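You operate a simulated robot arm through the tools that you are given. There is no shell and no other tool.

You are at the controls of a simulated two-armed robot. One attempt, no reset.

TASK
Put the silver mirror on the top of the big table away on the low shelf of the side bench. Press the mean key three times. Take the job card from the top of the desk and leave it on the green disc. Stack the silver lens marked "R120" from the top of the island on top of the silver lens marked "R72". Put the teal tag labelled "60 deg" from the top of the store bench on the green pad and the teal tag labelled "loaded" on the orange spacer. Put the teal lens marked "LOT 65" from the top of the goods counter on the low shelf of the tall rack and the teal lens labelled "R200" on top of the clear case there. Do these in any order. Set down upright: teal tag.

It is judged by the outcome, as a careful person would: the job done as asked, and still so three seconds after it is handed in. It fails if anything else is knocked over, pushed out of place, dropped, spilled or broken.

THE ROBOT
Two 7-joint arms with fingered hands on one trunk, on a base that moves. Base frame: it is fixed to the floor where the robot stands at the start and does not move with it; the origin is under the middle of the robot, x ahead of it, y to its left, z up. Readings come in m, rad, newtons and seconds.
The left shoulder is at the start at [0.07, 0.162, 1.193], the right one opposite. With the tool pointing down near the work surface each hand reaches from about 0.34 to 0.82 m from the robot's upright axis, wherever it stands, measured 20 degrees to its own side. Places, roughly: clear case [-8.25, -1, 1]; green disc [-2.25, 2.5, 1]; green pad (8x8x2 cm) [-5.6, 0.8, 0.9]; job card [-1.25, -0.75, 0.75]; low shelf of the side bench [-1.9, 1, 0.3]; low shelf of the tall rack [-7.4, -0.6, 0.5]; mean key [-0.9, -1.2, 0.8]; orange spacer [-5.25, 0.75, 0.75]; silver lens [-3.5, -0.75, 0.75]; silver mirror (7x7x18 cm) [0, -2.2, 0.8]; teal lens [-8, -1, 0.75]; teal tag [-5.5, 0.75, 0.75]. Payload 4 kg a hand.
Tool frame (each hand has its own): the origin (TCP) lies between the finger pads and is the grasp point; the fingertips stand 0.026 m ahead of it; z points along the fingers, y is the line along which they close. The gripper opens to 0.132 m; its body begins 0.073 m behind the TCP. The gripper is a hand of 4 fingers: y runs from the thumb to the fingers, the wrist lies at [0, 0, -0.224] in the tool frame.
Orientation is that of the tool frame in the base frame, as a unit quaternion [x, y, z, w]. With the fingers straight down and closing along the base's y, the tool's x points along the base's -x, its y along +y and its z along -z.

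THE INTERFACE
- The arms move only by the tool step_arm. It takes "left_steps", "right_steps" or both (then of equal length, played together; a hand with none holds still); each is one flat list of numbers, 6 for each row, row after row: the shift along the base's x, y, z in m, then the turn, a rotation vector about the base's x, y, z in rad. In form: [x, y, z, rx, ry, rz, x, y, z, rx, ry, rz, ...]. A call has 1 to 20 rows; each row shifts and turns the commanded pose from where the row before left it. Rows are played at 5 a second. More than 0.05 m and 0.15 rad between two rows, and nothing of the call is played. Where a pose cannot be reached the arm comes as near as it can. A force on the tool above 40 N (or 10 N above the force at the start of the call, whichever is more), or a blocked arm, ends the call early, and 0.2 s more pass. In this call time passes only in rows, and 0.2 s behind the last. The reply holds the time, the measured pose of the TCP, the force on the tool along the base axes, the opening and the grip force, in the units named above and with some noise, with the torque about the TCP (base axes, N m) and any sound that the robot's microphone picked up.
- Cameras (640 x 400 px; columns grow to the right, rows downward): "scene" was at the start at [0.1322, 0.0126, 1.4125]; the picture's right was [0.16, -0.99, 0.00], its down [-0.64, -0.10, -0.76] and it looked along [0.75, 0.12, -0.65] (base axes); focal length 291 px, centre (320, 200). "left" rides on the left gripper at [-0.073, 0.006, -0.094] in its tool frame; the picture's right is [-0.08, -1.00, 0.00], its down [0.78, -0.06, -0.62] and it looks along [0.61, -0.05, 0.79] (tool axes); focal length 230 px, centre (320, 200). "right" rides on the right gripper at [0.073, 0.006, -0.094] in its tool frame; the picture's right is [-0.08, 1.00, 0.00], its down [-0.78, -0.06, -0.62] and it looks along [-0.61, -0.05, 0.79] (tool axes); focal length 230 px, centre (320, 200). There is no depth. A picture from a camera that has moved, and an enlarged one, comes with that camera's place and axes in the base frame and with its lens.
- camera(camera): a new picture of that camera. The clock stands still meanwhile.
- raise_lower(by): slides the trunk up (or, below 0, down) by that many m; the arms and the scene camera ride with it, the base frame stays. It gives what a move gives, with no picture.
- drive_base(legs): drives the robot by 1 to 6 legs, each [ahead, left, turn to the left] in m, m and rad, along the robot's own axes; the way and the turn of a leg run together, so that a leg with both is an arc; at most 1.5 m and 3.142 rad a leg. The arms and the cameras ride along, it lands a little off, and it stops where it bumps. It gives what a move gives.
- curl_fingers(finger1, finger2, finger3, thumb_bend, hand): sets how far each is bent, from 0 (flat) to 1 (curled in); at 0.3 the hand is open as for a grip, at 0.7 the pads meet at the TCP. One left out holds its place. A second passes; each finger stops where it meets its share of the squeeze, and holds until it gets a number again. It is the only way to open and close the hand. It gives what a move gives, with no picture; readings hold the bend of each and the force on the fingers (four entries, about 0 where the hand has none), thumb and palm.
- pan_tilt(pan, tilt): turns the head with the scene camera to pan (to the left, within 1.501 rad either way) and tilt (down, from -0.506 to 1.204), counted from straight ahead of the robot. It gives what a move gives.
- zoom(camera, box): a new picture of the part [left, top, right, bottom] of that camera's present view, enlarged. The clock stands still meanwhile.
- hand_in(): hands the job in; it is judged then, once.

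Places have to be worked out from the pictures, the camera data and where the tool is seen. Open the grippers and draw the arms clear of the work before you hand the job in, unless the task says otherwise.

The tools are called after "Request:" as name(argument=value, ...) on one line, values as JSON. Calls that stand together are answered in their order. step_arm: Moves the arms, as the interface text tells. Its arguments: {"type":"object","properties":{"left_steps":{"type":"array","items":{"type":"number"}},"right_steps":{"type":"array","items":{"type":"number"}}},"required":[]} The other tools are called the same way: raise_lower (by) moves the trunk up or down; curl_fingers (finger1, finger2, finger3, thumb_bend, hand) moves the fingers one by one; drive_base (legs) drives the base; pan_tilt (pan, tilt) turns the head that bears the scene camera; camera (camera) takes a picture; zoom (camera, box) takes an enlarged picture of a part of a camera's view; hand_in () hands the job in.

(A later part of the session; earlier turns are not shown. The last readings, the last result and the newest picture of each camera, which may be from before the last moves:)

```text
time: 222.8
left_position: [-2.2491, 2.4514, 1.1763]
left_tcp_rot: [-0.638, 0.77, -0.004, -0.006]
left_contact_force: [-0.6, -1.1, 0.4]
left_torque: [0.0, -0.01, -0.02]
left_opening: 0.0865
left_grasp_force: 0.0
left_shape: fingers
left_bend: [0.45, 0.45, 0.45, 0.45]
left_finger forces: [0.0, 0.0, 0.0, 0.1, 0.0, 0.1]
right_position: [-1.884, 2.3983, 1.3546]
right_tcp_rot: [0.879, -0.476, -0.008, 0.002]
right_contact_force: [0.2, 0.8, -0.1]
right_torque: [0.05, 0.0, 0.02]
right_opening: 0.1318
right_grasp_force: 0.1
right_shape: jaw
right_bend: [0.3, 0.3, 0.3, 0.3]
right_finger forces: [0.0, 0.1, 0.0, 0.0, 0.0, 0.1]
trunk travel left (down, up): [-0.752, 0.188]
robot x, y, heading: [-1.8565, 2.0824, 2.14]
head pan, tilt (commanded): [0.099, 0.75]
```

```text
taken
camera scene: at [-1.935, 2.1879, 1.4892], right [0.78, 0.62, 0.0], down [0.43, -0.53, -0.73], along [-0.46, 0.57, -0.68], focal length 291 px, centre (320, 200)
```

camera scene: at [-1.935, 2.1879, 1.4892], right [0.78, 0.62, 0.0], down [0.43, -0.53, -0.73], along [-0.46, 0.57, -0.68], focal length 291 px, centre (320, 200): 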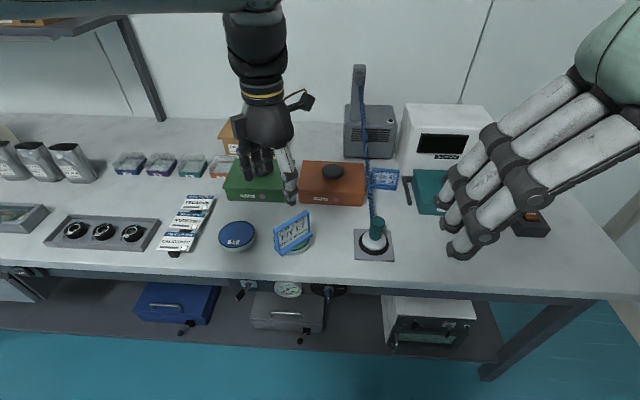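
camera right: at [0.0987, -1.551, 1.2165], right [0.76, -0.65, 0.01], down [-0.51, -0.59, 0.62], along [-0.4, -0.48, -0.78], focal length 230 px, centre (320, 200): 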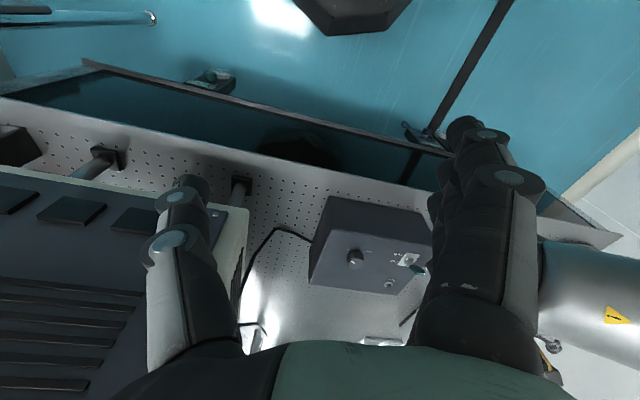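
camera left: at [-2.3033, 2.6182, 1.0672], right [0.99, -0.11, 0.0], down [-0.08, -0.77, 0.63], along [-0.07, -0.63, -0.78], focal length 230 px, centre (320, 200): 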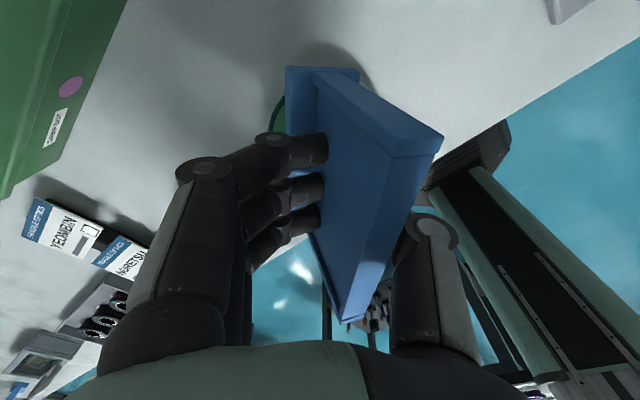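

The job card stands on the green disc. I draw the left hand back, straighten it, and drive back out of the corridor toward the island.

Request:
step_arm(left_steps=[0.009, -0.014, 0.01, 0, 0, 0.126, 0.009, -0.014, 0.01, 0, 0, 0.126, 0.009, -0.014, 0.01, 0, 0, 0.126, 0.009, -0.014, 0, 0, 0, 0.126, 0.009, -0.014, 0, 0, 0, 0.126, 0.009, -0.014, 0, 0, 0, 0.126])

Request:
drive_base(legs=[[0, 1.48, 0], [-0.25, 0, 0]])

Request:
pan_tilt(pan=1.3, tilt=0.4)

Request:
camera(camera="scene")

```text
time: 224.2
left_position: [-2.1952, 2.3693, 1.2058]
left_tcp_rot: [0.877, -0.48, 0.007, 0.005]
left_contact_force: [0.1, 0.2, 0.6]
left_torque: [-0.03, 0.02, 0.03]
left_opening: 0.0866
left_grasp_force: 0.1
left_shape: fingers
left_bend: [0.45, 0.45, 0.45, 0.45]
left_finger forces: [0.0, 0.1, 0.0, 0.1, 0.1, 0.0]
right_position: [-1.8844, 2.3999, 1.355]
right_tcp_rot: [0.879, -0.477, -0.007, 0.003]
right_contact_force: [0.3, -0.1, -0.3]
right_torque: [-0.01, -0.01, -0.02]
right_opening: 0.132
right_grasp_force: 0.1
right_shape: jaw
right_bend: [0.3, 0.3, 0.3, 0.3]
right_finger forces: [0.0, 0.0, 0.1, 0.0, 0.0, 0.1]
trunk travel left (down, up): [-0.752, 0.188]
robot x, y, heading: [-1.8552, 2.0841, 2.146]
head pan, tilt (commanded): [0.099, 0.75]
```

```text
time: 233.0
left_position: [-3.3026, 1.3519, 1.2046]
left_tcp_rot: [0.879, -0.477, 0.008, 0.006]
left_contact_force: [-0.3, -0.1, 0.1]
left_torque: [0.01, -0.02, 0.02]
left_opening: 0.0865
left_grasp_force: 0.0
left_shape: fingers
left_bend: [0.45, 0.45, 0.45, 0.45]
left_finger forces: [0.1, 0.1, 0.0, 0.1, 0.0, 0.0]
right_position: [-2.9894, 1.3858, 1.3537]
right_tcp_rot: [0.88, -0.475, -0.007, 0.003]
right_contact_force: [0.6, 0.2, 1.2]
right_torque: [0.02, -0.01, 0.01]
right_opening: 0.1317
right_grasp_force: 0.1
right_shape: jaw
right_bend: [0.3, 0.3, 0.3, 0.3]
right_finger forces: [0.1, 0.0, 0.1, 0.1, 0.0, 0.0]
trunk travel left (down, up): [-0.752, 0.188]
robot x, y, heading: [-2.9589, 1.07, 2.151]
head pan, tilt (commanded): [0.099, 0.75]
```

```text
time: 234.4
left_position: [-3.2988, 1.3504, 1.2055]
left_tcp_rot: [0.878, -0.478, 0.008, 0.005]
left_contact_force: [-0.1, -0.2, 0.2]
left_torque: [-0.02, 0.03, -0.03]
left_opening: 0.0862
left_grasp_force: 0.0
left_shape: fingers
left_bend: [0.45, 0.45, 0.45, 0.45]
left_finger forces: [0.0, 0.0, 0.0, 0.0, 0.0, 0.0]
right_position: [-2.9892, 1.3838, 1.3544]
right_tcp_rot: [0.881, -0.474, -0.007, 0.002]
right_contact_force: [0.6, 0.6, -0.1]
right_torque: [0.01, 0.0, 0.02]
right_opening: 0.1319
right_grasp_force: 0.2
right_shape: jaw
right_bend: [0.3, 0.3, 0.3, 0.3]
right_finger forces: [0.0, 0.0, 0.0, 0.0, 0.1, 0.0]
trunk travel left (down, up): [-0.752, 0.188]
robot x, y, heading: [-2.9544, 1.068, 2.151]
head pan, tilt (commanded): [1.3, 0.4]
```

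```text
taken
camera scene: at [-3.0749, 1.0814, 1.5201], right [-0.3, 0.95, 0.0], down [0.37, 0.12, -0.92], along [-0.88, -0.28, -0.39], focal length 291 px, centre (320, 200)
```

scene: 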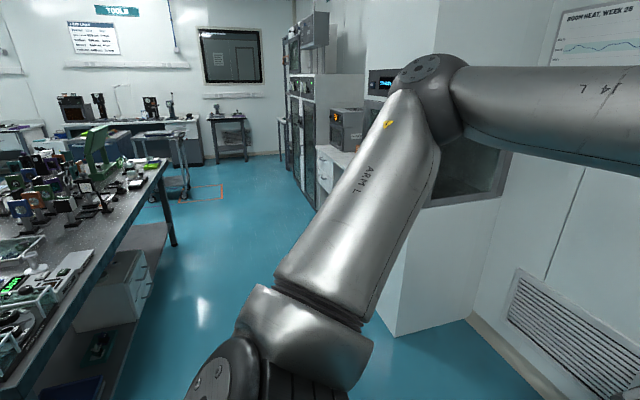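

The island is on my left. I back toward the aisle and turn to face it.

Request:
drive_base(legs=[[-0.77, 0.32, 0], [0, 0, 1.9]])

Request:
pan_tilt(pan=0.0, tilt=0.4)

Request:
camera(camera="scene")

```text
time: 243.3
left_position: [-2.964, -0.1646, 1.2054]
left_tcp_rot: [0.903, 0.43, 0.008, -0.003]
left_contact_force: [-0.2, -0.1, 0.3]
left_torque: [-0.02, 0.01, 0.01]
left_opening: 0.0866
left_grasp_force: 0.1
left_shape: fingers
left_bend: [0.45, 0.45, 0.45, 0.45]
left_finger forces: [0.0, 0.0, 0.0, 0.0, 0.0, 0.0]
right_position: [-3.0926, 0.1196, 1.3556]
right_tcp_rot: [0.9, 0.436, -0.002, 0.008]
right_contact_force: [1.0, -0.4, 0.1]
right_torque: [0.03, 0.02, -0.01]
right_opening: 0.1318
right_grasp_force: 0.2
right_shape: jaw
right_bend: [0.3, 0.3, 0.3, 0.3]
right_finger forces: [0.0, 0.0, 0.1, 0.1, 0.0, 0.0]
trunk travel left (down, up): [-0.752, 0.188]
robot x, y, heading: [-2.8043, 0.2497, -2.244]
head pan, tilt (commanded): [1.3, 0.4]
```

```text
time: 244.8
left_position: [-2.9652, -0.1649, 1.2052]
left_tcp_rot: [0.902, 0.431, 0.008, -0.003]
left_contact_force: [0.8, 0.0, -0.6]
left_torque: [0.04, 0.0, 0.02]
left_opening: 0.0867
left_grasp_force: 0.2
left_shape: fingers
left_bend: [0.45, 0.45, 0.45, 0.45]
left_finger forces: [0.0, 0.0, 0.1, 0.1, 0.0, 0.1]
right_position: [-3.0914, 0.1202, 1.3533]
right_tcp_rot: [0.9, 0.435, -0.002, 0.008]
right_contact_force: [0.0, 0.3, -0.4]
right_torque: [0.02, -0.02, 0.01]
right_opening: 0.1316
right_grasp_force: 0.0
right_shape: jaw
right_bend: [0.3, 0.3, 0.3, 0.3]
right_finger forces: [0.1, 0.1, 0.0, 0.0, 0.1, 0.0]
trunk travel left (down, up): [-0.752, 0.188]
robot x, y, heading: [-2.8045, 0.248, -2.24]
head pan, tilt (commanded): [0.0, 0.4]
```

```text
taken
camera scene: at [-2.8937, 0.1358, 1.52], right [-0.78, 0.62, 0.0], down [0.24, 0.3, -0.92], along [-0.57, -0.72, -0.39], focal length 291 px, centre (320, 200)
```

scene: 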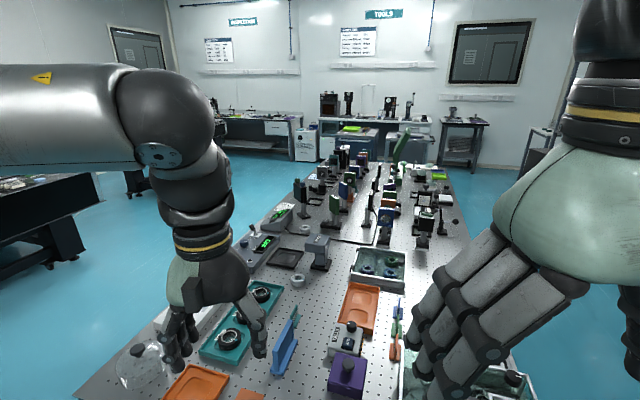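

Looking down the island's length; it is cluttered. I zoom to find the small silver lenses.

Request:
zoom(camera="scene", box=[230, 220, 430, 345])

Request:
zoom(camera="scene", box=[100, 280, 420, 400])

```text
3.20 times, centred on (330, 282) of scene
camera zoom: at [-2.8937, 0.1358, 1.52], right [-0.78, 0.62, 0.0], down [0.24, 0.3, -0.92], along [-0.57, -0.72, -0.39], focal length 930 px, centre (288, -64)
```

zoom: 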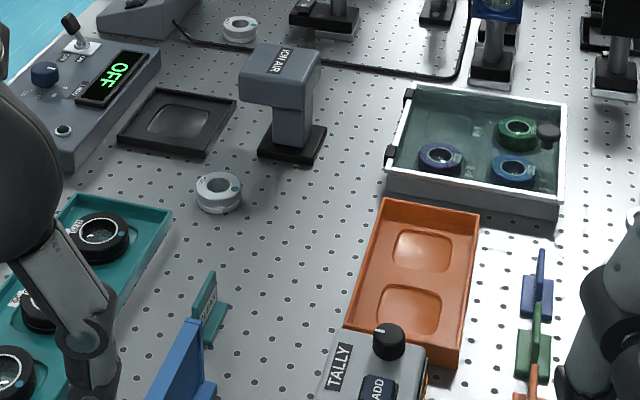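

```text
2.00 times, centred on (260, 340) of scene
camera zoom: at [-2.8937, 0.1358, 1.52], right [-0.78, 0.62, 0.0], down [0.24, 0.3, -0.92], along [-0.57, -0.72, -0.39], focal length 581 px, centre (440, -80)
```

zoom: 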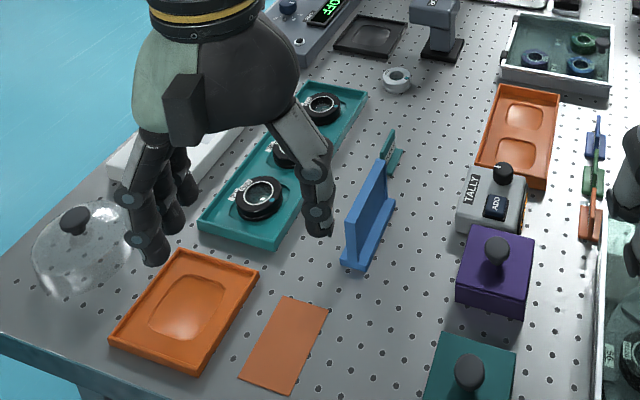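

Two silver ring lenses are visible, at about (-3.40,-0.63) and (-3.65,-0.95). I zoom harder to read their labels.

Request:
zoom(camera="scene", box=[282, 265, 314, 295])

Request:
zoom(camera="scene", box=[290, 214, 322, 244])

```text
13.33 times, centred on (298, 280) of scene
camera zoom: at [-2.8937, 0.1358, 1.52], right [-0.78, 0.62, 0.0], down [0.24, 0.3, -0.92], along [-0.57, -0.72, -0.39], focal length 3875 px, centre (613, -867)
```

zoom: 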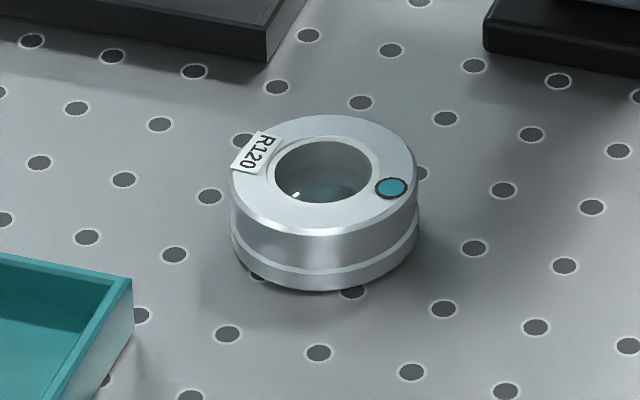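

```text
13.33 times, centred on (306, 229) of scene
camera zoom: at [-2.8937, 0.1358, 1.52], right [-0.78, 0.62, 0.0], down [0.24, 0.3, -0.92], along [-0.57, -0.72, -0.39], focal length 3875 px, centre (507, -187)
```

zoom: 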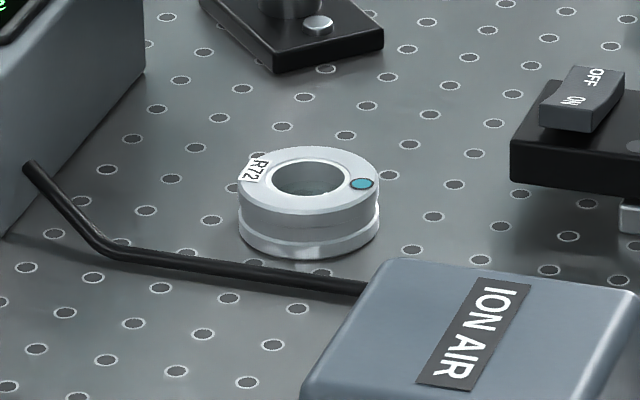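

Labels read: the nearer lens is R120 and the farther one is R72. Both lie nearer the island's south-east side, so I drive around to that side and turn to face it.

Request:
drive_base(legs=[[0.267, 0.79, 0], [0.524, 0.223, 0], [0, 0, -1.857]])

Request:
pan_tilt(pan=0.3, tilt=0.6)

Request:
camera(camera="scene")

```text
time: 256.6
left_position: [-2.8498, -0.7252, 1.2045]
left_tcp_rot: [0.885, -0.466, 0.007, 0.005]
left_contact_force: [0.0, -0.8, 0.0]
left_torque: [-0.01, 0.0, -0.01]
left_opening: 0.0866
left_grasp_force: 0.0
left_shape: fingers
left_bend: [0.45, 0.45, 0.45, 0.45]
left_finger forces: [0.0, 0.0, 0.1, 0.0, 0.0, 0.0]
right_position: [-2.5404, -0.6831, 1.3542]
right_tcp_rot: [0.887, -0.462, -0.008, 0.003]
right_contact_force: [0.5, 0.2, -0.1]
right_torque: [-0.01, 0.0, 0.0]
right_opening: 0.132
right_grasp_force: 0.0
right_shape: jaw
right_bend: [0.3, 0.3, 0.3, 0.3]
right_finger forces: [0.1, 0.1, 0.0, 0.0, 0.1, 0.0]
trunk travel left (down, up): [-0.752, 0.188]
robot x, y, heading: [-2.4982, -1.0008, 2.182]
head pan, tilt (commanded): [0.0, 0.4]
```

```text
time: 257.4
left_position: [-2.8496, -0.7244, 1.2043]
left_tcp_rot: [0.885, -0.465, 0.007, 0.005]
left_contact_force: [-0.1, -0.3, -0.5]
left_torque: [-0.02, 0.01, 0.01]
left_opening: 0.0862
left_grasp_force: 0.0
left_shape: fingers
left_bend: [0.45, 0.45, 0.45, 0.45]
left_finger forces: [0.1, 0.0, 0.1, 0.0, 0.1, 0.0]
right_position: [-2.5408, -0.6823, 1.3548]
right_tcp_rot: [0.887, -0.461, -0.008, 0.003]
right_contact_force: [-1.2, -0.1, -0.6]
right_torque: [0.01, 0.04, 0.0]
right_opening: 0.1322
right_grasp_force: 0.1
right_shape: jaw
right_bend: [0.3, 0.3, 0.3, 0.3]
right_finger forces: [0.1, 0.1, 0.0, 0.1, 0.0, 0.0]
trunk travel left (down, up): [-0.752, 0.188]
robot x, y, heading: [-2.5003, -0.9967, 2.181]
head pan, tilt (commanded): [0.3, 0.6]
```

```text
taken
camera scene: at [-2.5993, -0.9027, 1.5019], right [0.61, 0.79, 0.0], down [0.45, -0.35, -0.83], along [-0.65, 0.51, -0.56], focal length 291 px, centre (320, 200)
```

scene: 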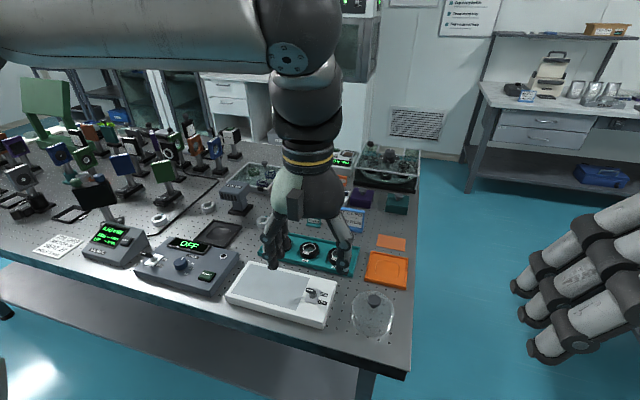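

I zoom on the ring lenses visible from this side to identify them.

Request:
zoom(camera="scene", box=[140, 170, 290, 260])

```text
4.27 times, centred on (215, 215) of scene
camera zoom: at [-2.5993, -0.9027, 1.5019], right [0.61, 0.79, 0.0], down [0.45, -0.35, -0.83], along [-0.65, 0.51, -0.56], focal length 1240 px, centre (768, 136)
```

zoom: 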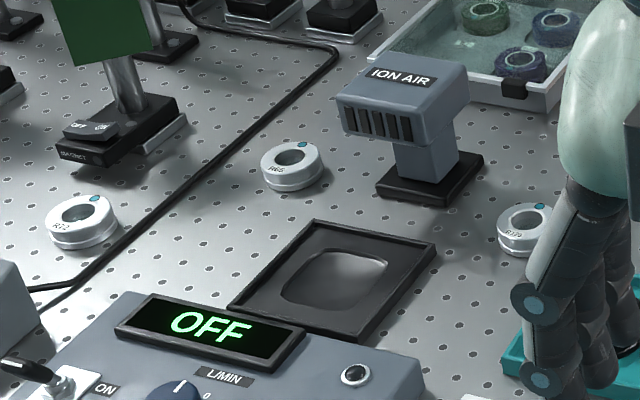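

Three silver lenses: R72, R65 and R120. Triangulated tops: R120 at (-3.353,-0.565,0.867) and R72 at (-3.586,-0.852,0.867); the ION AIR head stands about 8 cm to the left of R120. I move along the island and closer, to work with the left hand.

Request:
drive_base(legs=[[0, 0.33, 0.04], [0.1, 0, 0]])

Request:
pan_tilt(pan=0.1, tilt=0.7)

Request:
camera(camera="scene")

Request:
camera(camera="left")

```text
time: 260.3
left_position: [-3.1876, -0.8571, 1.2068]
left_tcp_rot: [0.894, -0.448, 0.007, 0.004]
left_contact_force: [1.1, 0.2, 0.1]
left_torque: [0.04, 0.0, 0.02]
left_opening: 0.0865
left_grasp_force: 0.0
left_shape: fingers
left_bend: [0.45, 0.45, 0.45, 0.45]
left_finger forces: [0.0, 0.0, 0.0, 0.0, 0.0, 0.0]
right_position: [-2.8801, -0.8024, 1.3553]
right_tcp_rot: [0.896, -0.444, -0.008, 0.002]
right_contact_force: [-0.2, 0.3, -0.8]
right_torque: [0.02, -0.03, -0.02]
right_opening: 0.1321
right_grasp_force: 0.0
right_shape: jaw
right_bend: [0.3, 0.3, 0.3, 0.3]
right_finger forces: [0.0, 0.1, 0.0, 0.0, 0.0, 0.0]
trunk travel left (down, up): [-0.752, 0.188]
robot x, y, heading: [-2.828, -1.1157, 2.219]
head pan, tilt (commanded): [0.3, 0.6]
```

```text
time: 261.1
left_position: [-3.1888, -0.8529, 1.204]
left_tcp_rot: [0.894, -0.448, 0.008, 0.005]
left_contact_force: [-0.1, -0.1, -0.3]
left_torque: [0.03, -0.05, 0.01]
left_opening: 0.0866
left_grasp_force: 0.0
left_shape: fingers
left_bend: [0.45, 0.45, 0.45, 0.45]
left_finger forces: [0.0, 0.0, 0.0, 0.0, 0.0, 0.0]
right_position: [-2.8826, -0.7985, 1.3541]
right_tcp_rot: [0.896, -0.443, -0.007, 0.004]
right_contact_force: [-0.2, -0.3, -1.3]
right_torque: [0.0, 0.0, 0.01]
right_opening: 0.1318
right_grasp_force: 0.1
right_shape: jaw
right_bend: [0.3, 0.3, 0.3, 0.3]
right_finger forces: [0.1, 0.1, 0.1, 0.0, 0.0, 0.0]
trunk travel left (down, up): [-0.752, 0.188]
robot x, y, heading: [-2.8288, -1.1116, 2.222]
head pan, tilt (commanded): [0.099, 0.7]
```

```text
taken
camera scene: at [-2.9191, -1.0102, 1.493], right [0.73, 0.68, 0.0], down [0.44, -0.47, -0.76], along [-0.52, 0.56, -0.65], focal length 291 px, centre (320, 200)
```

scene: 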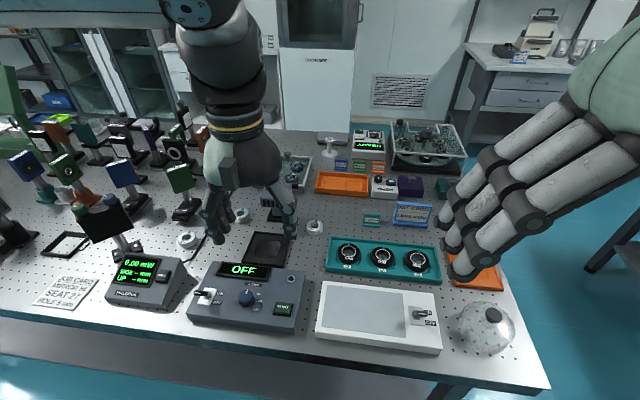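

```text
taken
camera left: at [-3.2394, -0.7977, 1.2974], right [0.75, 0.66, 0.0], down [0.51, -0.58, 0.63], along [0.41, -0.48, -0.78], focal length 230 px, centre (320, 200)
```

left: 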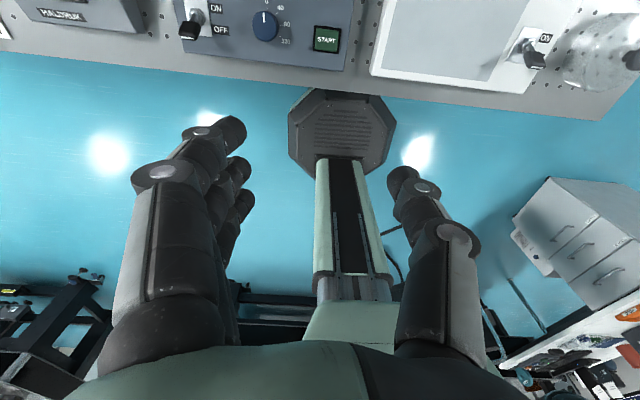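

The picture agrees with my estimates: R120 at (315,227), R72 at (186,240). I zoom to refine both.

Request:
zoom(camera="scene", box=[270, 195, 370, 260])

Request:
zoom(camera="scene", box=[140, 205, 240, 270])

```text
6.15 times, centred on (320, 228) of scene
camera zoom: at [-2.9191, -1.0102, 1.493], right [0.73, 0.68, 0.0], down [0.44, -0.47, -0.76], along [-0.52, 0.56, -0.65], focal length 1788 px, centre (320, 31)
```

zoom: 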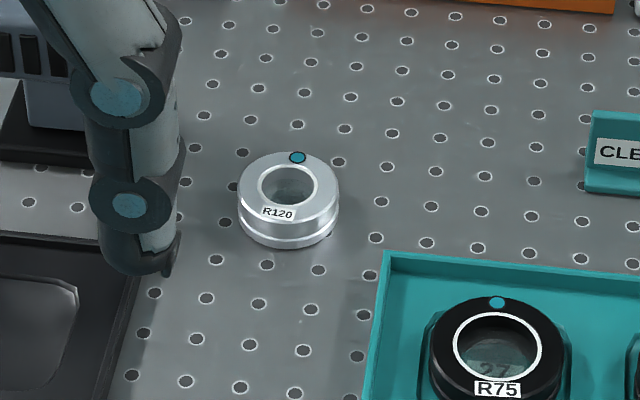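

```text
6.15 times, centred on (190, 238) of scene
camera zoom: at [-2.9191, -1.0102, 1.493], right [0.73, 0.68, 0.0], down [0.44, -0.47, -0.76], along [-0.52, 0.56, -0.65], focal length 1788 px, centre (1120, -31)
```

zoom: 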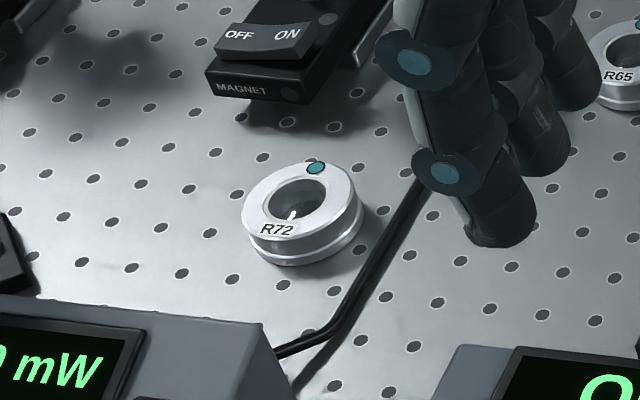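

R120: (-3.353,-0.565), top 0.864, 4.9 cm across; R72: (-3.588,-0.853). I turn the left hand 90° so thumb and fingers close front-to-back (clear of the ION AIR head) and bring it above R120.

Request:
step_arm(left_steps=[-0.015, 0.026, -0.008, 0, 0, -0.143, -0.015, 0.026, -0.008, 0, 0, -0.143, -0.015, 0.026, -0.008, 0, 0, -0.143, -0.015, 0.026, -0.008, 0, 0, -0.143, -0.015, 0.026, -0.008, 0, 0, -0.143, -0.015, 0.026, -0.008, 0, 0, -0.143, -0.015, 0.026, -0.008, 0, 0, -0.143, -0.015, 0.026, -0.008, 0, 0, -0.143, -0.015, 0.026, -0.008, 0, 0, -0.143, -0.015, 0.026, -0.008, 0, 0, -0.143, -0.014, 0.028, -0.008, 0, 0, -0.141])

Request:
camera(camera="left")

Request:
camera(camera="scene")

```text
time: 263.4
left_position: [-3.1746, -0.6432, 1.092]
left_tcp_rot: [-0.317, 0.948, 0.001, -0.008]
left_contact_force: [0.4, -0.2, -0.1]
left_torque: [-0.03, -0.01, 0.0]
left_opening: 0.0866
left_grasp_force: 0.0
left_shape: fingers
left_bend: [0.45, 0.45, 0.45, 0.45]
left_finger forces: [0.1, 0.1, 0.0, 0.0, 0.0, 0.0]
left hand out of reach, approached as far as the arm can: row 8, 9, 10, 11
right_position: [-2.8804, -0.8002, 1.354]
right_tcp_rot: [0.896, -0.444, -0.008, 0.004]
right_contact_force: [0.6, -0.5, 0.2]
right_torque: [0.01, 0.0, 0.0]
right_opening: 0.132
right_grasp_force: 0.1
right_shape: jaw
right_bend: [0.3, 0.3, 0.3, 0.3]
right_finger forces: [0.0, 0.0, 0.1, 0.1, 0.0, 0.1]
trunk travel left (down, up): [-0.752, 0.188]
robot x, y, heading: [-2.8322, -1.114, 2.224]
head pan, tilt (commanded): [0.099, 0.7]
```

```text
taken
camera left: at [-3.1193, -0.5947, 1.1853], right [0.66, -0.75, -0.01], down [-0.58, -0.52, 0.63], along [-0.47, -0.41, -0.78], focal length 230 px, centre (320, 200)
```

left: 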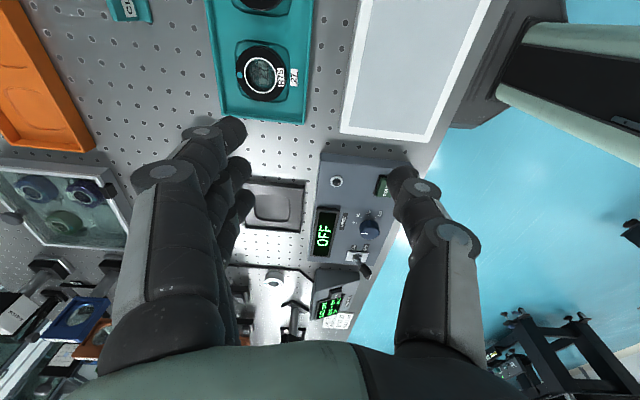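

```text
taken
camera scene: at [-2.9163, -1.0106, 1.4932], right [0.73, 0.68, 0.0], down [0.44, -0.47, -0.77], along [-0.52, 0.56, -0.64], focal length 291 px, centre (320, 200)
```

scene: 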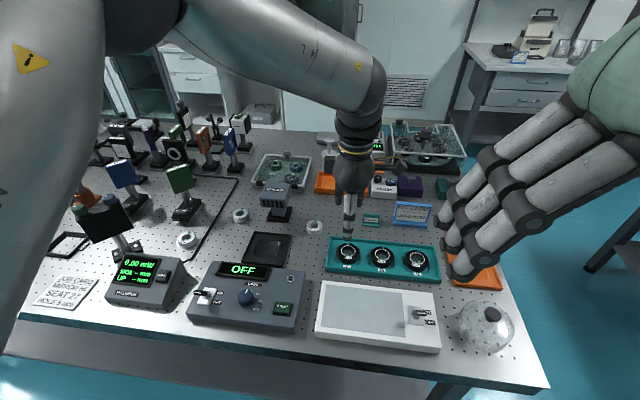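

Turning the hand that way costs too much reach. The ION AIR base is actually about 10 cm from R120, so the normal hand orientation with a narrowed opening will fit; I turn the hand back and approach again.

Request:
step_arm(left_steps=[0, 0, 0.005, 0, 0, 0.143, 0, 0, 0.005, 0, 0, 0.143, 0, 0, 0.005, 0, 0, 0.143, 0, 0, 0.005, 0, 0, 0.143, 0, 0, 0, 0, 0, 0.143, 0, 0, 0, 0, 0, 0.143, 0, 0, 0, 0, 0, 0.143, 0, 0, 0, 0, 0, 0.143, 0, 0, 0, 0, 0, 0.143, 0, 0, 0, 0, 0, 0.143, 0, 0, 0, 0, 0, 0.141])

Request:
curl_fingers(hand="left", finger1=0.47, finger2=0.47, finger3=0.47, thumb_bend=0.47)

Request:
step_arm(left_steps=[-0.04, 0.0175, 0, 0, 0, 0, -0.04, 0.0175, 0, 0, 0, 0, -0.04, 0.0175, 0, 0, 0, 0, -0.04, 0.0175, 0, 0, 0, 0, -0.018, 0.008, 0, 0, 0, 0])

Request:
camera(camera="left")

Request:
camera(camera="scene")

```text
time: 265.9
left_position: [-3.1756, -0.6422, 1.112]
left_tcp_rot: [0.895, -0.446, 0.008, 0.004]
left_contact_force: [0.1, 0.0, 0.1]
left_torque: [-0.01, 0.0, -0.02]
left_opening: 0.0866
left_grasp_force: 0.1
left_shape: fingers
left_bend: [0.45, 0.45, 0.45, 0.45]
left_finger forces: [0.0, 0.0, 0.1, 0.0, 0.1, 0.0]
right_position: [-2.8817, -0.8003, 1.3548]
right_tcp_rot: [0.896, -0.444, -0.007, 0.002]
right_contact_force: [-0.1, 0.4, 0.3]
right_torque: [-0.01, 0.0, 0.01]
right_opening: 0.1319
right_grasp_force: 0.0
right_shape: jaw
right_bend: [0.3, 0.3, 0.3, 0.3]
right_finger forces: [0.1, 0.1, 0.0, 0.0, 0.1, 0.0]
trunk travel left (down, up): [-0.752, 0.188]
robot x, y, heading: [-2.8297, -1.1127, 2.222]
head pan, tilt (commanded): [0.099, 0.7]
```

```text
time: 266.9
left_position: [-3.1756, -0.6441, 1.1115]
left_tcp_rot: [0.894, -0.448, 0.008, 0.005]
left_contact_force: [0.2, -0.1, 0.5]
left_torque: [-0.01, 0.02, -0.01]
left_opening: 0.0814
left_grasp_force: 0.0
left_shape: fingers
left_bend: [0.47, 0.47, 0.47, 0.47]
left_finger forces: [0.1, 0.0, 0.1, 0.0, 0.0, 0.0]
right_position: [-2.881, -0.8012, 1.3551]
right_tcp_rot: [0.896, -0.443, -0.007, 0.003]
right_contact_force: [-0.2, 0.4, -0.1]
right_torque: [0.01, -0.01, -0.02]
right_opening: 0.1318
right_grasp_force: 0.0
right_shape: jaw
right_bend: [0.3, 0.3, 0.3, 0.3]
right_finger forces: [0.0, 0.0, 0.0, 0.0, 0.0, 0.2]
trunk travel left (down, up): [-0.752, 0.188]
robot x, y, heading: [-2.8291, -1.1106, 2.222]
head pan, tilt (commanded): [0.099, 0.7]
```

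```text
time: 268.1
left_position: [-3.2756, -0.5985, 1.1105]
left_tcp_rot: [0.894, -0.448, 0.008, 0.004]
left_contact_force: [-0.7, 0.4, -0.2]
left_torque: [-0.02, 0.0, 0.01]
left_opening: 0.081
left_grasp_force: 0.1
left_shape: fingers
left_bend: [0.47, 0.47, 0.47, 0.47]
left_finger forces: [0.0, 0.0, 0.0, 0.0, 0.0, 0.0]
left hand out of reach, approached as far as the arm can: row 3, 4, 5
right_position: [-2.8809, -0.8001, 1.3542]
right_tcp_rot: [0.896, -0.444, -0.007, 0.003]
right_contact_force: [0.0, 0.1, 0.1]
right_torque: [0.0, -0.01, -0.01]
right_opening: 0.1319
right_grasp_force: 0.1
right_shape: jaw
right_bend: [0.3, 0.3, 0.3, 0.3]
right_finger forces: [0.0, 0.1, 0.0, 0.0, 0.0, 0.1]
trunk travel left (down, up): [-0.752, 0.188]
robot x, y, heading: [-2.828, -1.1121, 2.22]
head pan, tilt (commanded): [0.099, 0.7]
```

```text
taken
camera left: at [-3.326, -0.5433, 1.2036], right [0.75, 0.66, 0.0], down [0.51, -0.58, 0.63], along [0.41, -0.48, -0.78], focal length 230 px, centre (320, 200)
```

left: 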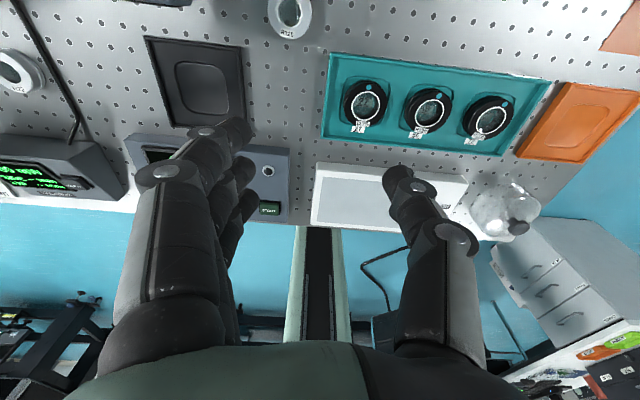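

```text
taken
camera scene: at [-2.9183, -1.0111, 1.4931], right [0.73, 0.68, 0.0], down [0.44, -0.47, -0.76], along [-0.52, 0.56, -0.64], focal length 291 px, centre (320, 200)
```

scene: 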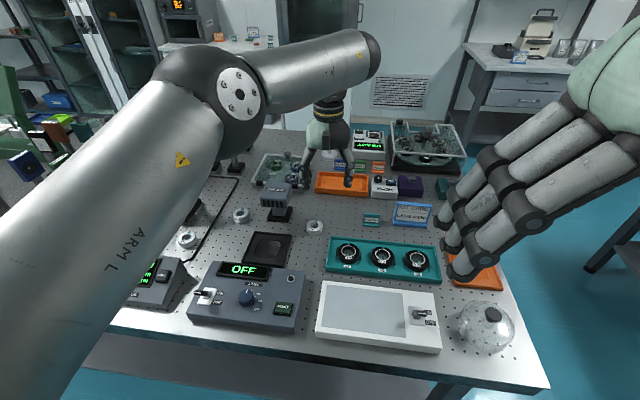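

The reach shortens when the hand is high. I lower to z≈0.95 first and then move the last 8 cm over R120.

Request:
step_arm(left_steps=[0, 0, -0.04, 0, 0, 0, 0, 0, -0.04, 0, 0, 0, -0.02, 0.009, -0.04, 0, 0, 0, -0.02, 0.009, -0.035, 0, 0, 0, -0.02, 0.008, 0, 0, 0, 0, -0.017, 0.0075, 0, 0, 0, 0])

Request:
camera(camera="left")

Request:
zoom(camera="scene", box=[240, 130, 400, 250])

```text
time: 269.4
left_position: [-3.3022, -0.5934, 0.9585]
left_tcp_rot: [0.894, -0.447, 0.007, 0.005]
left_contact_force: [-0.3, 0.2, -1.3]
left_torque: [0.02, 0.0, -0.02]
left_opening: 0.081
left_grasp_force: 0.1
left_shape: fingers
left_bend: [0.47, 0.47, 0.47, 0.47]
left_finger forces: [0.0, 0.1, 0.1, 0.1, 0.0, 0.1]
left hand out of reach, approached as far as the arm can: row 4, 5, 6
right_position: [-2.8807, -0.8005, 1.3546]
right_tcp_rot: [0.896, -0.444, -0.007, 0.003]
right_contact_force: [-0.3, 0.3, 0.9]
right_torque: [-0.02, -0.01, -0.03]
right_opening: 0.1319
right_grasp_force: 0.2
right_shape: jaw
right_bend: [0.3, 0.3, 0.3, 0.3]
right_finger forces: [0.0, 0.1, 0.0, 0.0, 0.0, 0.1]
trunk travel left (down, up): [-0.752, 0.188]
robot x, y, heading: [-2.8262, -1.1084, 2.217]
head pan, tilt (commanded): [0.099, 0.7]
```

```text
taken
camera left: at [-3.3515, -0.5373, 1.0516], right [0.75, 0.66, 0.0], down [0.51, -0.58, 0.63], along [0.41, -0.48, -0.78], focal length 230 px, centre (320, 200)
```

left: 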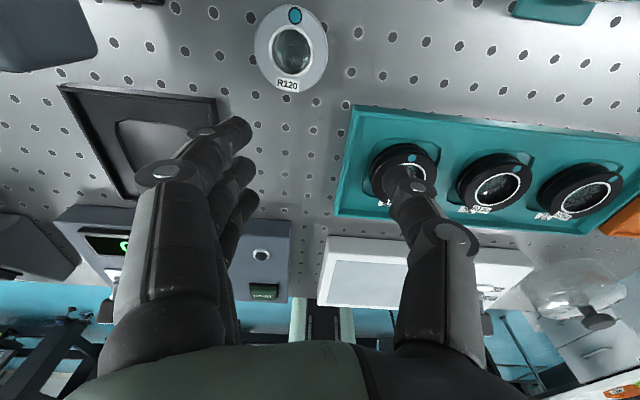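

```text
3.33 times, centred on (320, 190) of scene
camera zoom: at [-2.9179, -1.0107, 1.4931], right [0.73, 0.68, 0.0], down [0.44, -0.47, -0.76], along [-0.52, 0.56, -0.64], focal length 969 px, centre (320, 233)
```

zoom: 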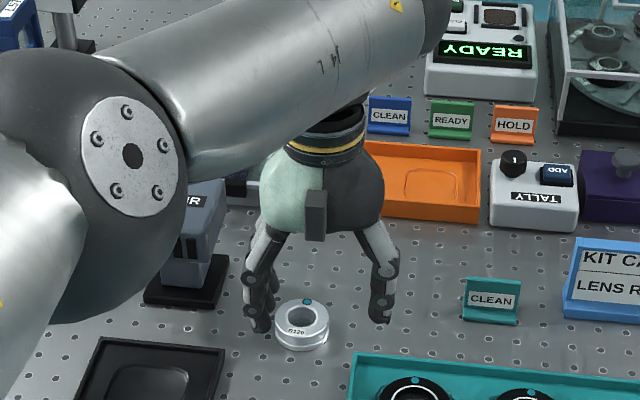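

The left arm reaches farther slightly outward than straight ahead. I lift the hand, shift the base 0.2 m right and 5 cm closer, so R120 lies in its better zone.

Request:
step_arm(left_steps=[0, 0, 0.045, 0, 0, 0, 0, 0, 0.045, 0, 0, 0, 0.01, -0.015, 0.045, 0, 0, 0, 0.02, -0.03, 0.02, 0, 0, 0, 0.02, -0.03, 0.0, 0, 0, 0])

Request:
drive_base(legs=[[0.05, -0.2, 0]])

Request:
camera(camera="scene")

```text
time: 270.6
left_position: [-3.2479, -0.6706, 1.1145]
left_tcp_rot: [0.894, -0.448, 0.007, 0.003]
left_contact_force: [0.5, -0.2, 0.1]
left_torque: [0.0, 0.01, 0.03]
left_opening: 0.0811
left_grasp_force: 0.1
left_shape: fingers
left_bend: [0.47, 0.47, 0.47, 0.47]
left_finger forces: [0.0, 0.0, 0.0, 0.0, 0.0, 0.0]
left hand out of reach, approached as far as the arm can: row 2
right_position: [-2.8801, -0.8009, 1.354]
right_tcp_rot: [0.896, -0.443, -0.007, 0.003]
right_contact_force: [-0.5, -0.5, 0.4]
right_torque: [0.0, 0.01, 0.01]
right_opening: 0.132
right_grasp_force: 0.0
right_shape: jaw
right_bend: [0.3, 0.3, 0.3, 0.3]
right_finger forces: [0.0, 0.1, 0.0, 0.0, 0.0, 0.0]
trunk travel left (down, up): [-0.752, 0.188]
robot x, y, heading: [-2.8295, -1.109, 2.223]
head pan, tilt (commanded): [0.099, 0.7]
```

```text
time: 272.3
left_position: [-3.1206, -0.5123, 1.1141]
left_tcp_rot: [0.894, -0.447, 0.008, 0.005]
left_contact_force: [0.5, 1.0, 0.4]
left_torque: [0.02, 0.03, 0.0]
left_opening: 0.0809
left_grasp_force: 0.0
left_shape: fingers
left_bend: [0.47, 0.47, 0.47, 0.47]
left_finger forces: [0.0, 0.0, 0.0, 0.1, 0.0, 0.1]
right_position: [-2.753, -0.6408, 1.3555]
right_tcp_rot: [0.896, -0.443, -0.007, 0.002]
right_contact_force: [-0.2, -0.5, 0.8]
right_torque: [0.06, 0.04, -0.03]
right_opening: 0.1319
right_grasp_force: 0.1
right_shape: jaw
right_bend: [0.3, 0.3, 0.3, 0.3]
right_finger forces: [0.0, 0.0, 0.1, 0.1, 0.0, 0.0]
trunk travel left (down, up): [-0.752, 0.188]
robot x, y, heading: [-2.7018, -0.9524, 2.221]
head pan, tilt (commanded): [0.099, 0.7]
```

```text
taken
camera scene: at [-2.7903, -0.853, 1.4933], right [0.73, 0.68, 0.0], down [0.44, -0.47, -0.77], along [-0.52, 0.56, -0.64], focal length 291 px, centre (320, 200)
```

scene: 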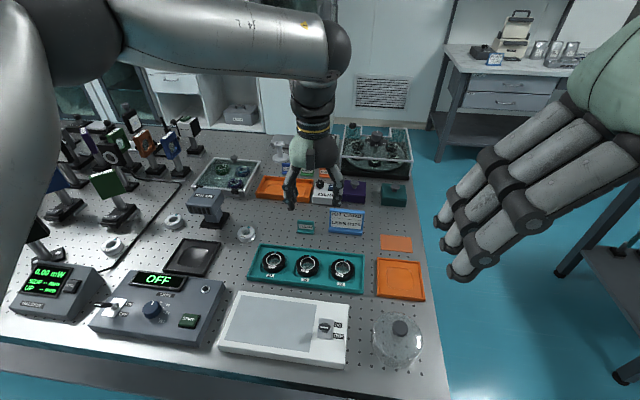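

R120 is now at forward 0.70, left 0.28. I move the left hand over it, descending to z≈0.96.

Request:
step_arm(left_steps=[-0.0387, -0.0088, -0.02, 0, 0, 0, -0.0387, -0.0088, -0.025, 0, 0, 0, -0.0387, -0.0088, -0.025, 0, 0, 0, -0.0387, -0.0088, -0.025, 0, 0, 0, -0.0387, -0.0088, -0.025, 0, 0, 0, -0.0387, -0.0088, -0.025, 0, 0, 0])

Request:
camera(camera="left")

Request:
zoom(camera="scene", box=[160, 130, 340, 265])

```text
time: 273.7
left_position: [-3.351, -0.5622, 0.9675]
left_tcp_rot: [0.894, -0.447, 0.008, 0.005]
left_contact_force: [-0.4, -0.2, -0.6]
left_torque: [-0.06, -0.03, -0.03]
left_opening: 0.081
left_grasp_force: 0.1
left_shape: fingers
left_bend: [0.47, 0.47, 0.47, 0.47]
left_finger forces: [0.1, 0.0, 0.1, 0.0, 0.0, 0.1]
right_position: [-2.7535, -0.6384, 1.354]
right_tcp_rot: [0.897, -0.443, -0.006, 0.003]
right_contact_force: [-0.6, 0.2, -0.3]
right_torque: [-0.01, -0.01, -0.01]
right_opening: 0.1318
right_grasp_force: 0.3
right_shape: jaw
right_bend: [0.3, 0.3, 0.3, 0.3]
right_finger forces: [0.1, 0.0, 0.0, 0.0, 0.0, 0.1]
trunk travel left (down, up): [-0.752, 0.188]
robot x, y, heading: [-2.6969, -0.9524, 2.218]
head pan, tilt (commanded): [0.099, 0.7]
```

```text
taken
camera left: at [-3.403, -0.5063, 1.0596], right [0.75, 0.66, 0.0], down [0.51, -0.58, 0.63], along [0.41, -0.48, -0.78], focal length 230 px, centre (320, 200)
```

left: 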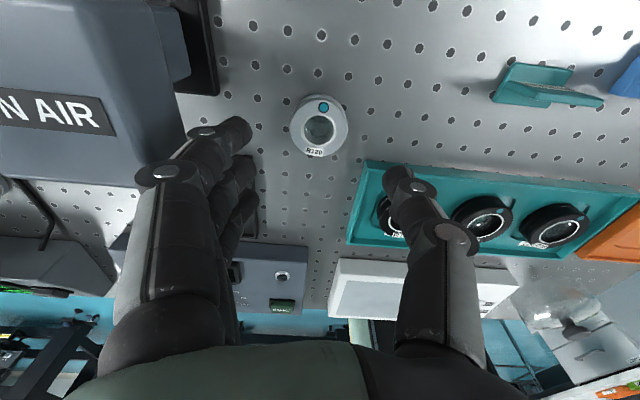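

```text
2.96 times, centred on (250, 198) of scene
camera zoom: at [-2.7902, -0.8496, 1.4931], right [0.73, 0.68, 0.0], down [0.44, -0.47, -0.76], along [-0.52, 0.56, -0.65], focal length 861 px, centre (527, 207)
```

zoom: 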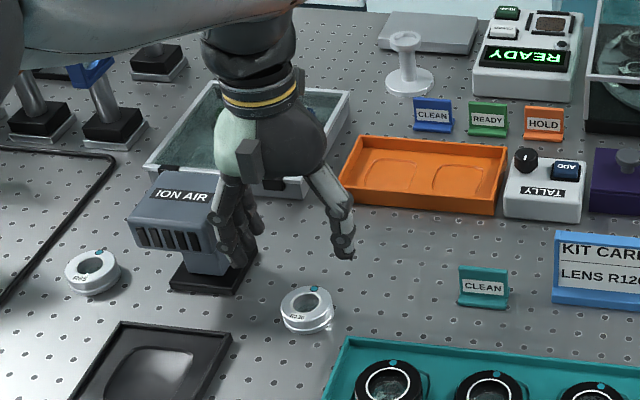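

R120 is exactly centred under the hand, but the foremost finger would brush the ION AIR head when lowered. I turn the hand 25° left and narrow the opening a bit, then check again.

Request:
step_arm(left_steps=[0, 0, 0, 0, 0, 0.147, 0, 0, 0, 0, 0, 0.147, 0, 0, 0, 0, 0, 0.147])

Request:
curl_fingers(hand="left", finger1=0.5, finger2=0.5, finger3=0.5, thumb_bend=0.5)

Request:
camera(camera="left")

Request:
zoom(camera="scene", box=[160, 130, 340, 265])

```text
time: 274.5
left_position: [-3.3521, -0.5627, 0.9684]
left_tcp_rot: [0.971, -0.239, 0.009, 0.003]
left_contact_force: [0.3, -0.1, -0.1]
left_torque: [-0.01, 0.0, 0.0]
left_opening: 0.0811
left_grasp_force: 0.1
left_shape: fingers
left_bend: [0.47, 0.47, 0.47, 0.47]
left_finger forces: [0.0, 0.0, 0.1, 0.0, 0.0, 0.1]
right_position: [-2.7521, -0.6406, 1.3554]
right_tcp_rot: [0.896, -0.443, -0.007, 0.003]
right_contact_force: [-0.5, -0.3, 1.0]
right_torque: [0.01, -0.02, 0.0]
right_opening: 0.1321
right_grasp_force: 0.0
right_shape: jaw
right_bend: [0.3, 0.3, 0.3, 0.3]
right_finger forces: [0.0, 0.0, 0.1, 0.1, 0.0, 0.0]
trunk travel left (down, up): [-0.752, 0.188]
robot x, y, heading: [-2.6991, -0.9528, 2.219]
head pan, tilt (commanded): [0.099, 0.7]
```

```text
time: 275.5
left_position: [-3.3509, -0.5635, 0.9696]
left_tcp_rot: [0.971, -0.241, 0.008, 0.003]
left_contact_force: [-1.0, 0.0, 1.0]
left_torque: [0.03, 0.02, -0.04]
left_opening: 0.0714
left_grasp_force: 0.1
left_shape: fingers
left_bend: [0.5, 0.5, 0.5, 0.5]
left_finger forces: [0.1, 0.1, 0.0, 0.0, 0.0, 0.0]
right_position: [-2.7512, -0.6395, 1.3544]
right_tcp_rot: [0.897, -0.443, -0.007, 0.003]
right_contact_force: [-0.1, -0.1, -0.4]
right_torque: [-0.01, 0.0, -0.03]
right_opening: 0.132
right_grasp_force: 0.2
right_shape: jaw
right_bend: [0.3, 0.3, 0.3, 0.3]
right_finger forces: [0.1, 0.0, 0.1, 0.0, 0.0, 0.0]
trunk travel left (down, up): [-0.752, 0.188]
robot x, y, heading: [-2.6987, -0.9543, 2.222]
head pan, tilt (commanded): [0.099, 0.7]
```

```text
taken
camera left: at [-3.4207, -0.5339, 1.0609], right [0.4, 0.92, 0.0], down [0.71, -0.31, 0.63], along [0.58, -0.25, -0.78], focal length 230 px, centre (320, 200)
```

left: 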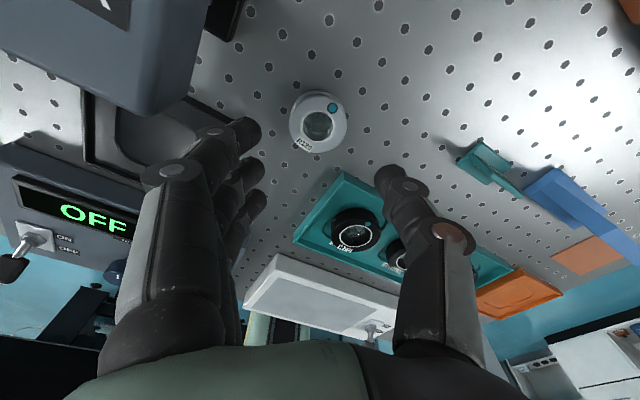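

```text
2.96 times, centred on (250, 198) of scene
camera zoom: at [-2.7886, -0.8506, 1.4932], right [0.73, 0.68, 0.0], down [0.44, -0.47, -0.76], along [-0.52, 0.56, -0.64], focal length 861 px, centre (527, 207)
```

zoom: 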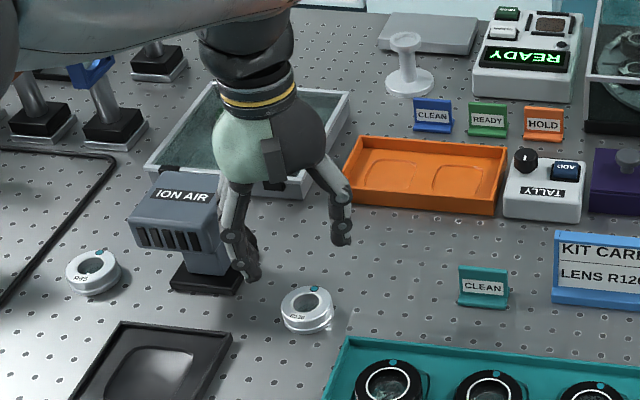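

The ION AIR head is now clear of the fingers, and R120 is still centred. I descend to about z 0.875.

Request:
step_arm(left_steps=[0, 0, -0.04, 0, 0, 0, 0, 0, -0.035, 0, 0, 0, 0, 0, -0.018, 0, 0, 0])

Request:
camera(camera="left")

Request:
zoom(camera="scene", box=[190, 180, 300, 262])

```text
time: 276.3
left_position: [-3.3511, -0.5621, 0.882]
left_tcp_rot: [0.971, -0.24, 0.001, 0.0]
left_contact_force: [-4.5, 1.9, 27.5]
left_torque: [-0.11, 0.37, -0.13]
left_opening: 0.0719
left_grasp_force: 13.7
left_shape: fingers
left_bend: [0.5, 0.5, 0.5, 0.5]
left_finger forces: [6.3, 6.2, 4.4, 0.0, 10.7, 0.0]
right_position: [-2.7474, -0.6415, 1.3557]
right_tcp_rot: [0.896, -0.443, -0.01, 0.002]
right_contact_force: [-0.2, 0.0, -0.1]
right_torque: [-0.01, 0.04, 0.01]
right_opening: 0.1318
right_grasp_force: 0.0
right_shape: jaw
right_bend: [0.3, 0.3, 0.3, 0.3]
right_finger forces: [0.1, 0.1, 0.1, 0.1, 0.1, 0.0]
trunk travel left (down, up): [-0.752, 0.188]
robot x, y, heading: [-2.6964, -0.9546, 2.223]
head pan, tilt (commanded): [0.099, 0.7]
```

```text
taken
camera left: at [-3.4191, -0.5343, 0.9764], right [0.4, 0.92, 0.0], down [0.72, -0.31, 0.62], along [0.57, -0.24, -0.79], focal length 230 px, centre (320, 200)
```

left: 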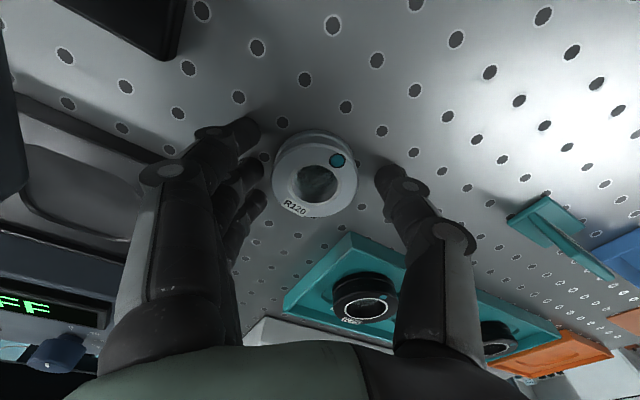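

```text
4.88 times, centred on (245, 221) of scene
camera zoom: at [-2.7827, -0.8541, 1.4944], right [0.73, 0.68, 0.0], down [0.44, -0.47, -0.77], along [-0.52, 0.56, -0.64], focal length 1418 px, centre (686, 98)
```

zoom: 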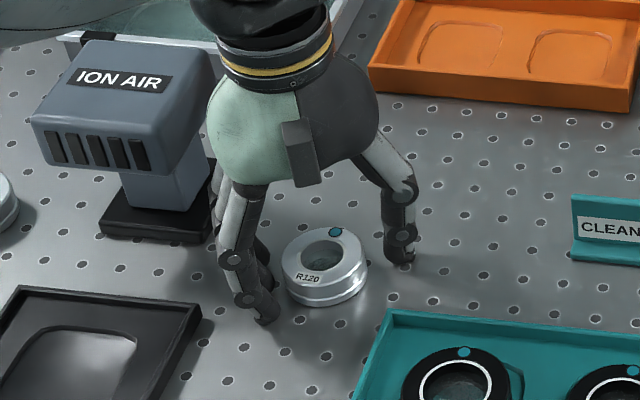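

The fingertips touched the table at TCP 0.882. I rise 6 mm and close on R120.

Request:
step_arm(left_steps=[0, 0, 0.012, 0, 0, 0])

Request:
curl_fingers(hand="left", finger1=0.66, finger2=0.66, finger3=0.66, thumb_bend=0.66)

Request:
camera(camera="left")

```text
time: 276.7
left_position: [-3.3503, -0.5633, 0.8834]
left_tcp_rot: [0.97, -0.241, 0.011, 0.005]
left_contact_force: [-0.5, 0.4, 0.3]
left_torque: [0.01, -0.01, -0.01]
left_opening: 0.0713
left_grasp_force: 0.0
left_shape: fingers
left_bend: [0.5, 0.5, 0.5, 0.5]
left_finger forces: [0.0, 0.1, 0.0, 0.1, 0.1, 0.0]
right_position: [-2.7534, -0.6379, 1.3534]
right_tcp_rot: [0.896, -0.443, -0.007, 0.003]
right_contact_force: [0.0, 0.3, 0.1]
right_torque: [-0.01, 0.03, 0.0]
right_opening: 0.1319
right_grasp_force: 0.1
right_shape: jaw
right_bend: [0.3, 0.3, 0.3, 0.3]
right_finger forces: [0.1, 0.1, 0.0, 0.1, 0.1, 0.1]
trunk travel left (down, up): [-0.752, 0.188]
robot x, y, heading: [-2.6974, -0.9503, 2.219]
head pan, tilt (commanded): [0.099, 0.7]
```

```text
time: 277.7
left_position: [-3.3518, -0.563, 0.8862]
left_tcp_rot: [0.97, -0.242, 0.008, 0.002]
left_contact_force: [0.1, 0.2, -0.6]
left_torque: [-0.02, -0.02, 0.02]
left_opening: 0.0434
left_grasp_force: 12.4
left_shape: fingers
left_bend: [0.61, 0.57, 0.63, 0.6]
left_finger forces: [3.4, 7.0, 1.8, 0.0, 12.5, 0.0]
right_position: [-2.7518, -0.6392, 1.355]
right_tcp_rot: [0.896, -0.443, -0.007, 0.003]
right_contact_force: [-0.2, -0.3, 0.5]
right_torque: [0.03, 0.0, -0.01]
right_opening: 0.1322
right_grasp_force: 0.1
right_shape: jaw
right_bend: [0.3, 0.3, 0.3, 0.3]
right_finger forces: [0.0, 0.0, 0.0, 0.1, 0.0, 0.1]
trunk travel left (down, up): [-0.752, 0.188]
robot x, y, heading: [-2.7009, -0.9525, 2.222]
head pan, tilt (commanded): [0.099, 0.7]
```

```text
taken
camera left: at [-3.4209, -0.5339, 0.9793], right [0.4, 0.92, 0.0], down [0.71, -0.31, 0.63], along [0.58, -0.25, -0.78], focal length 230 px, centre (320, 200)
```

left: 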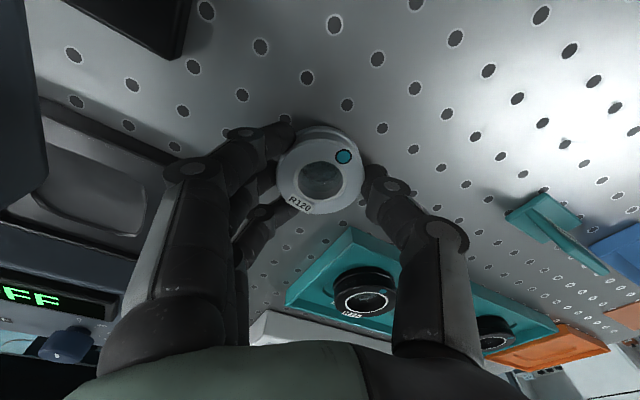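

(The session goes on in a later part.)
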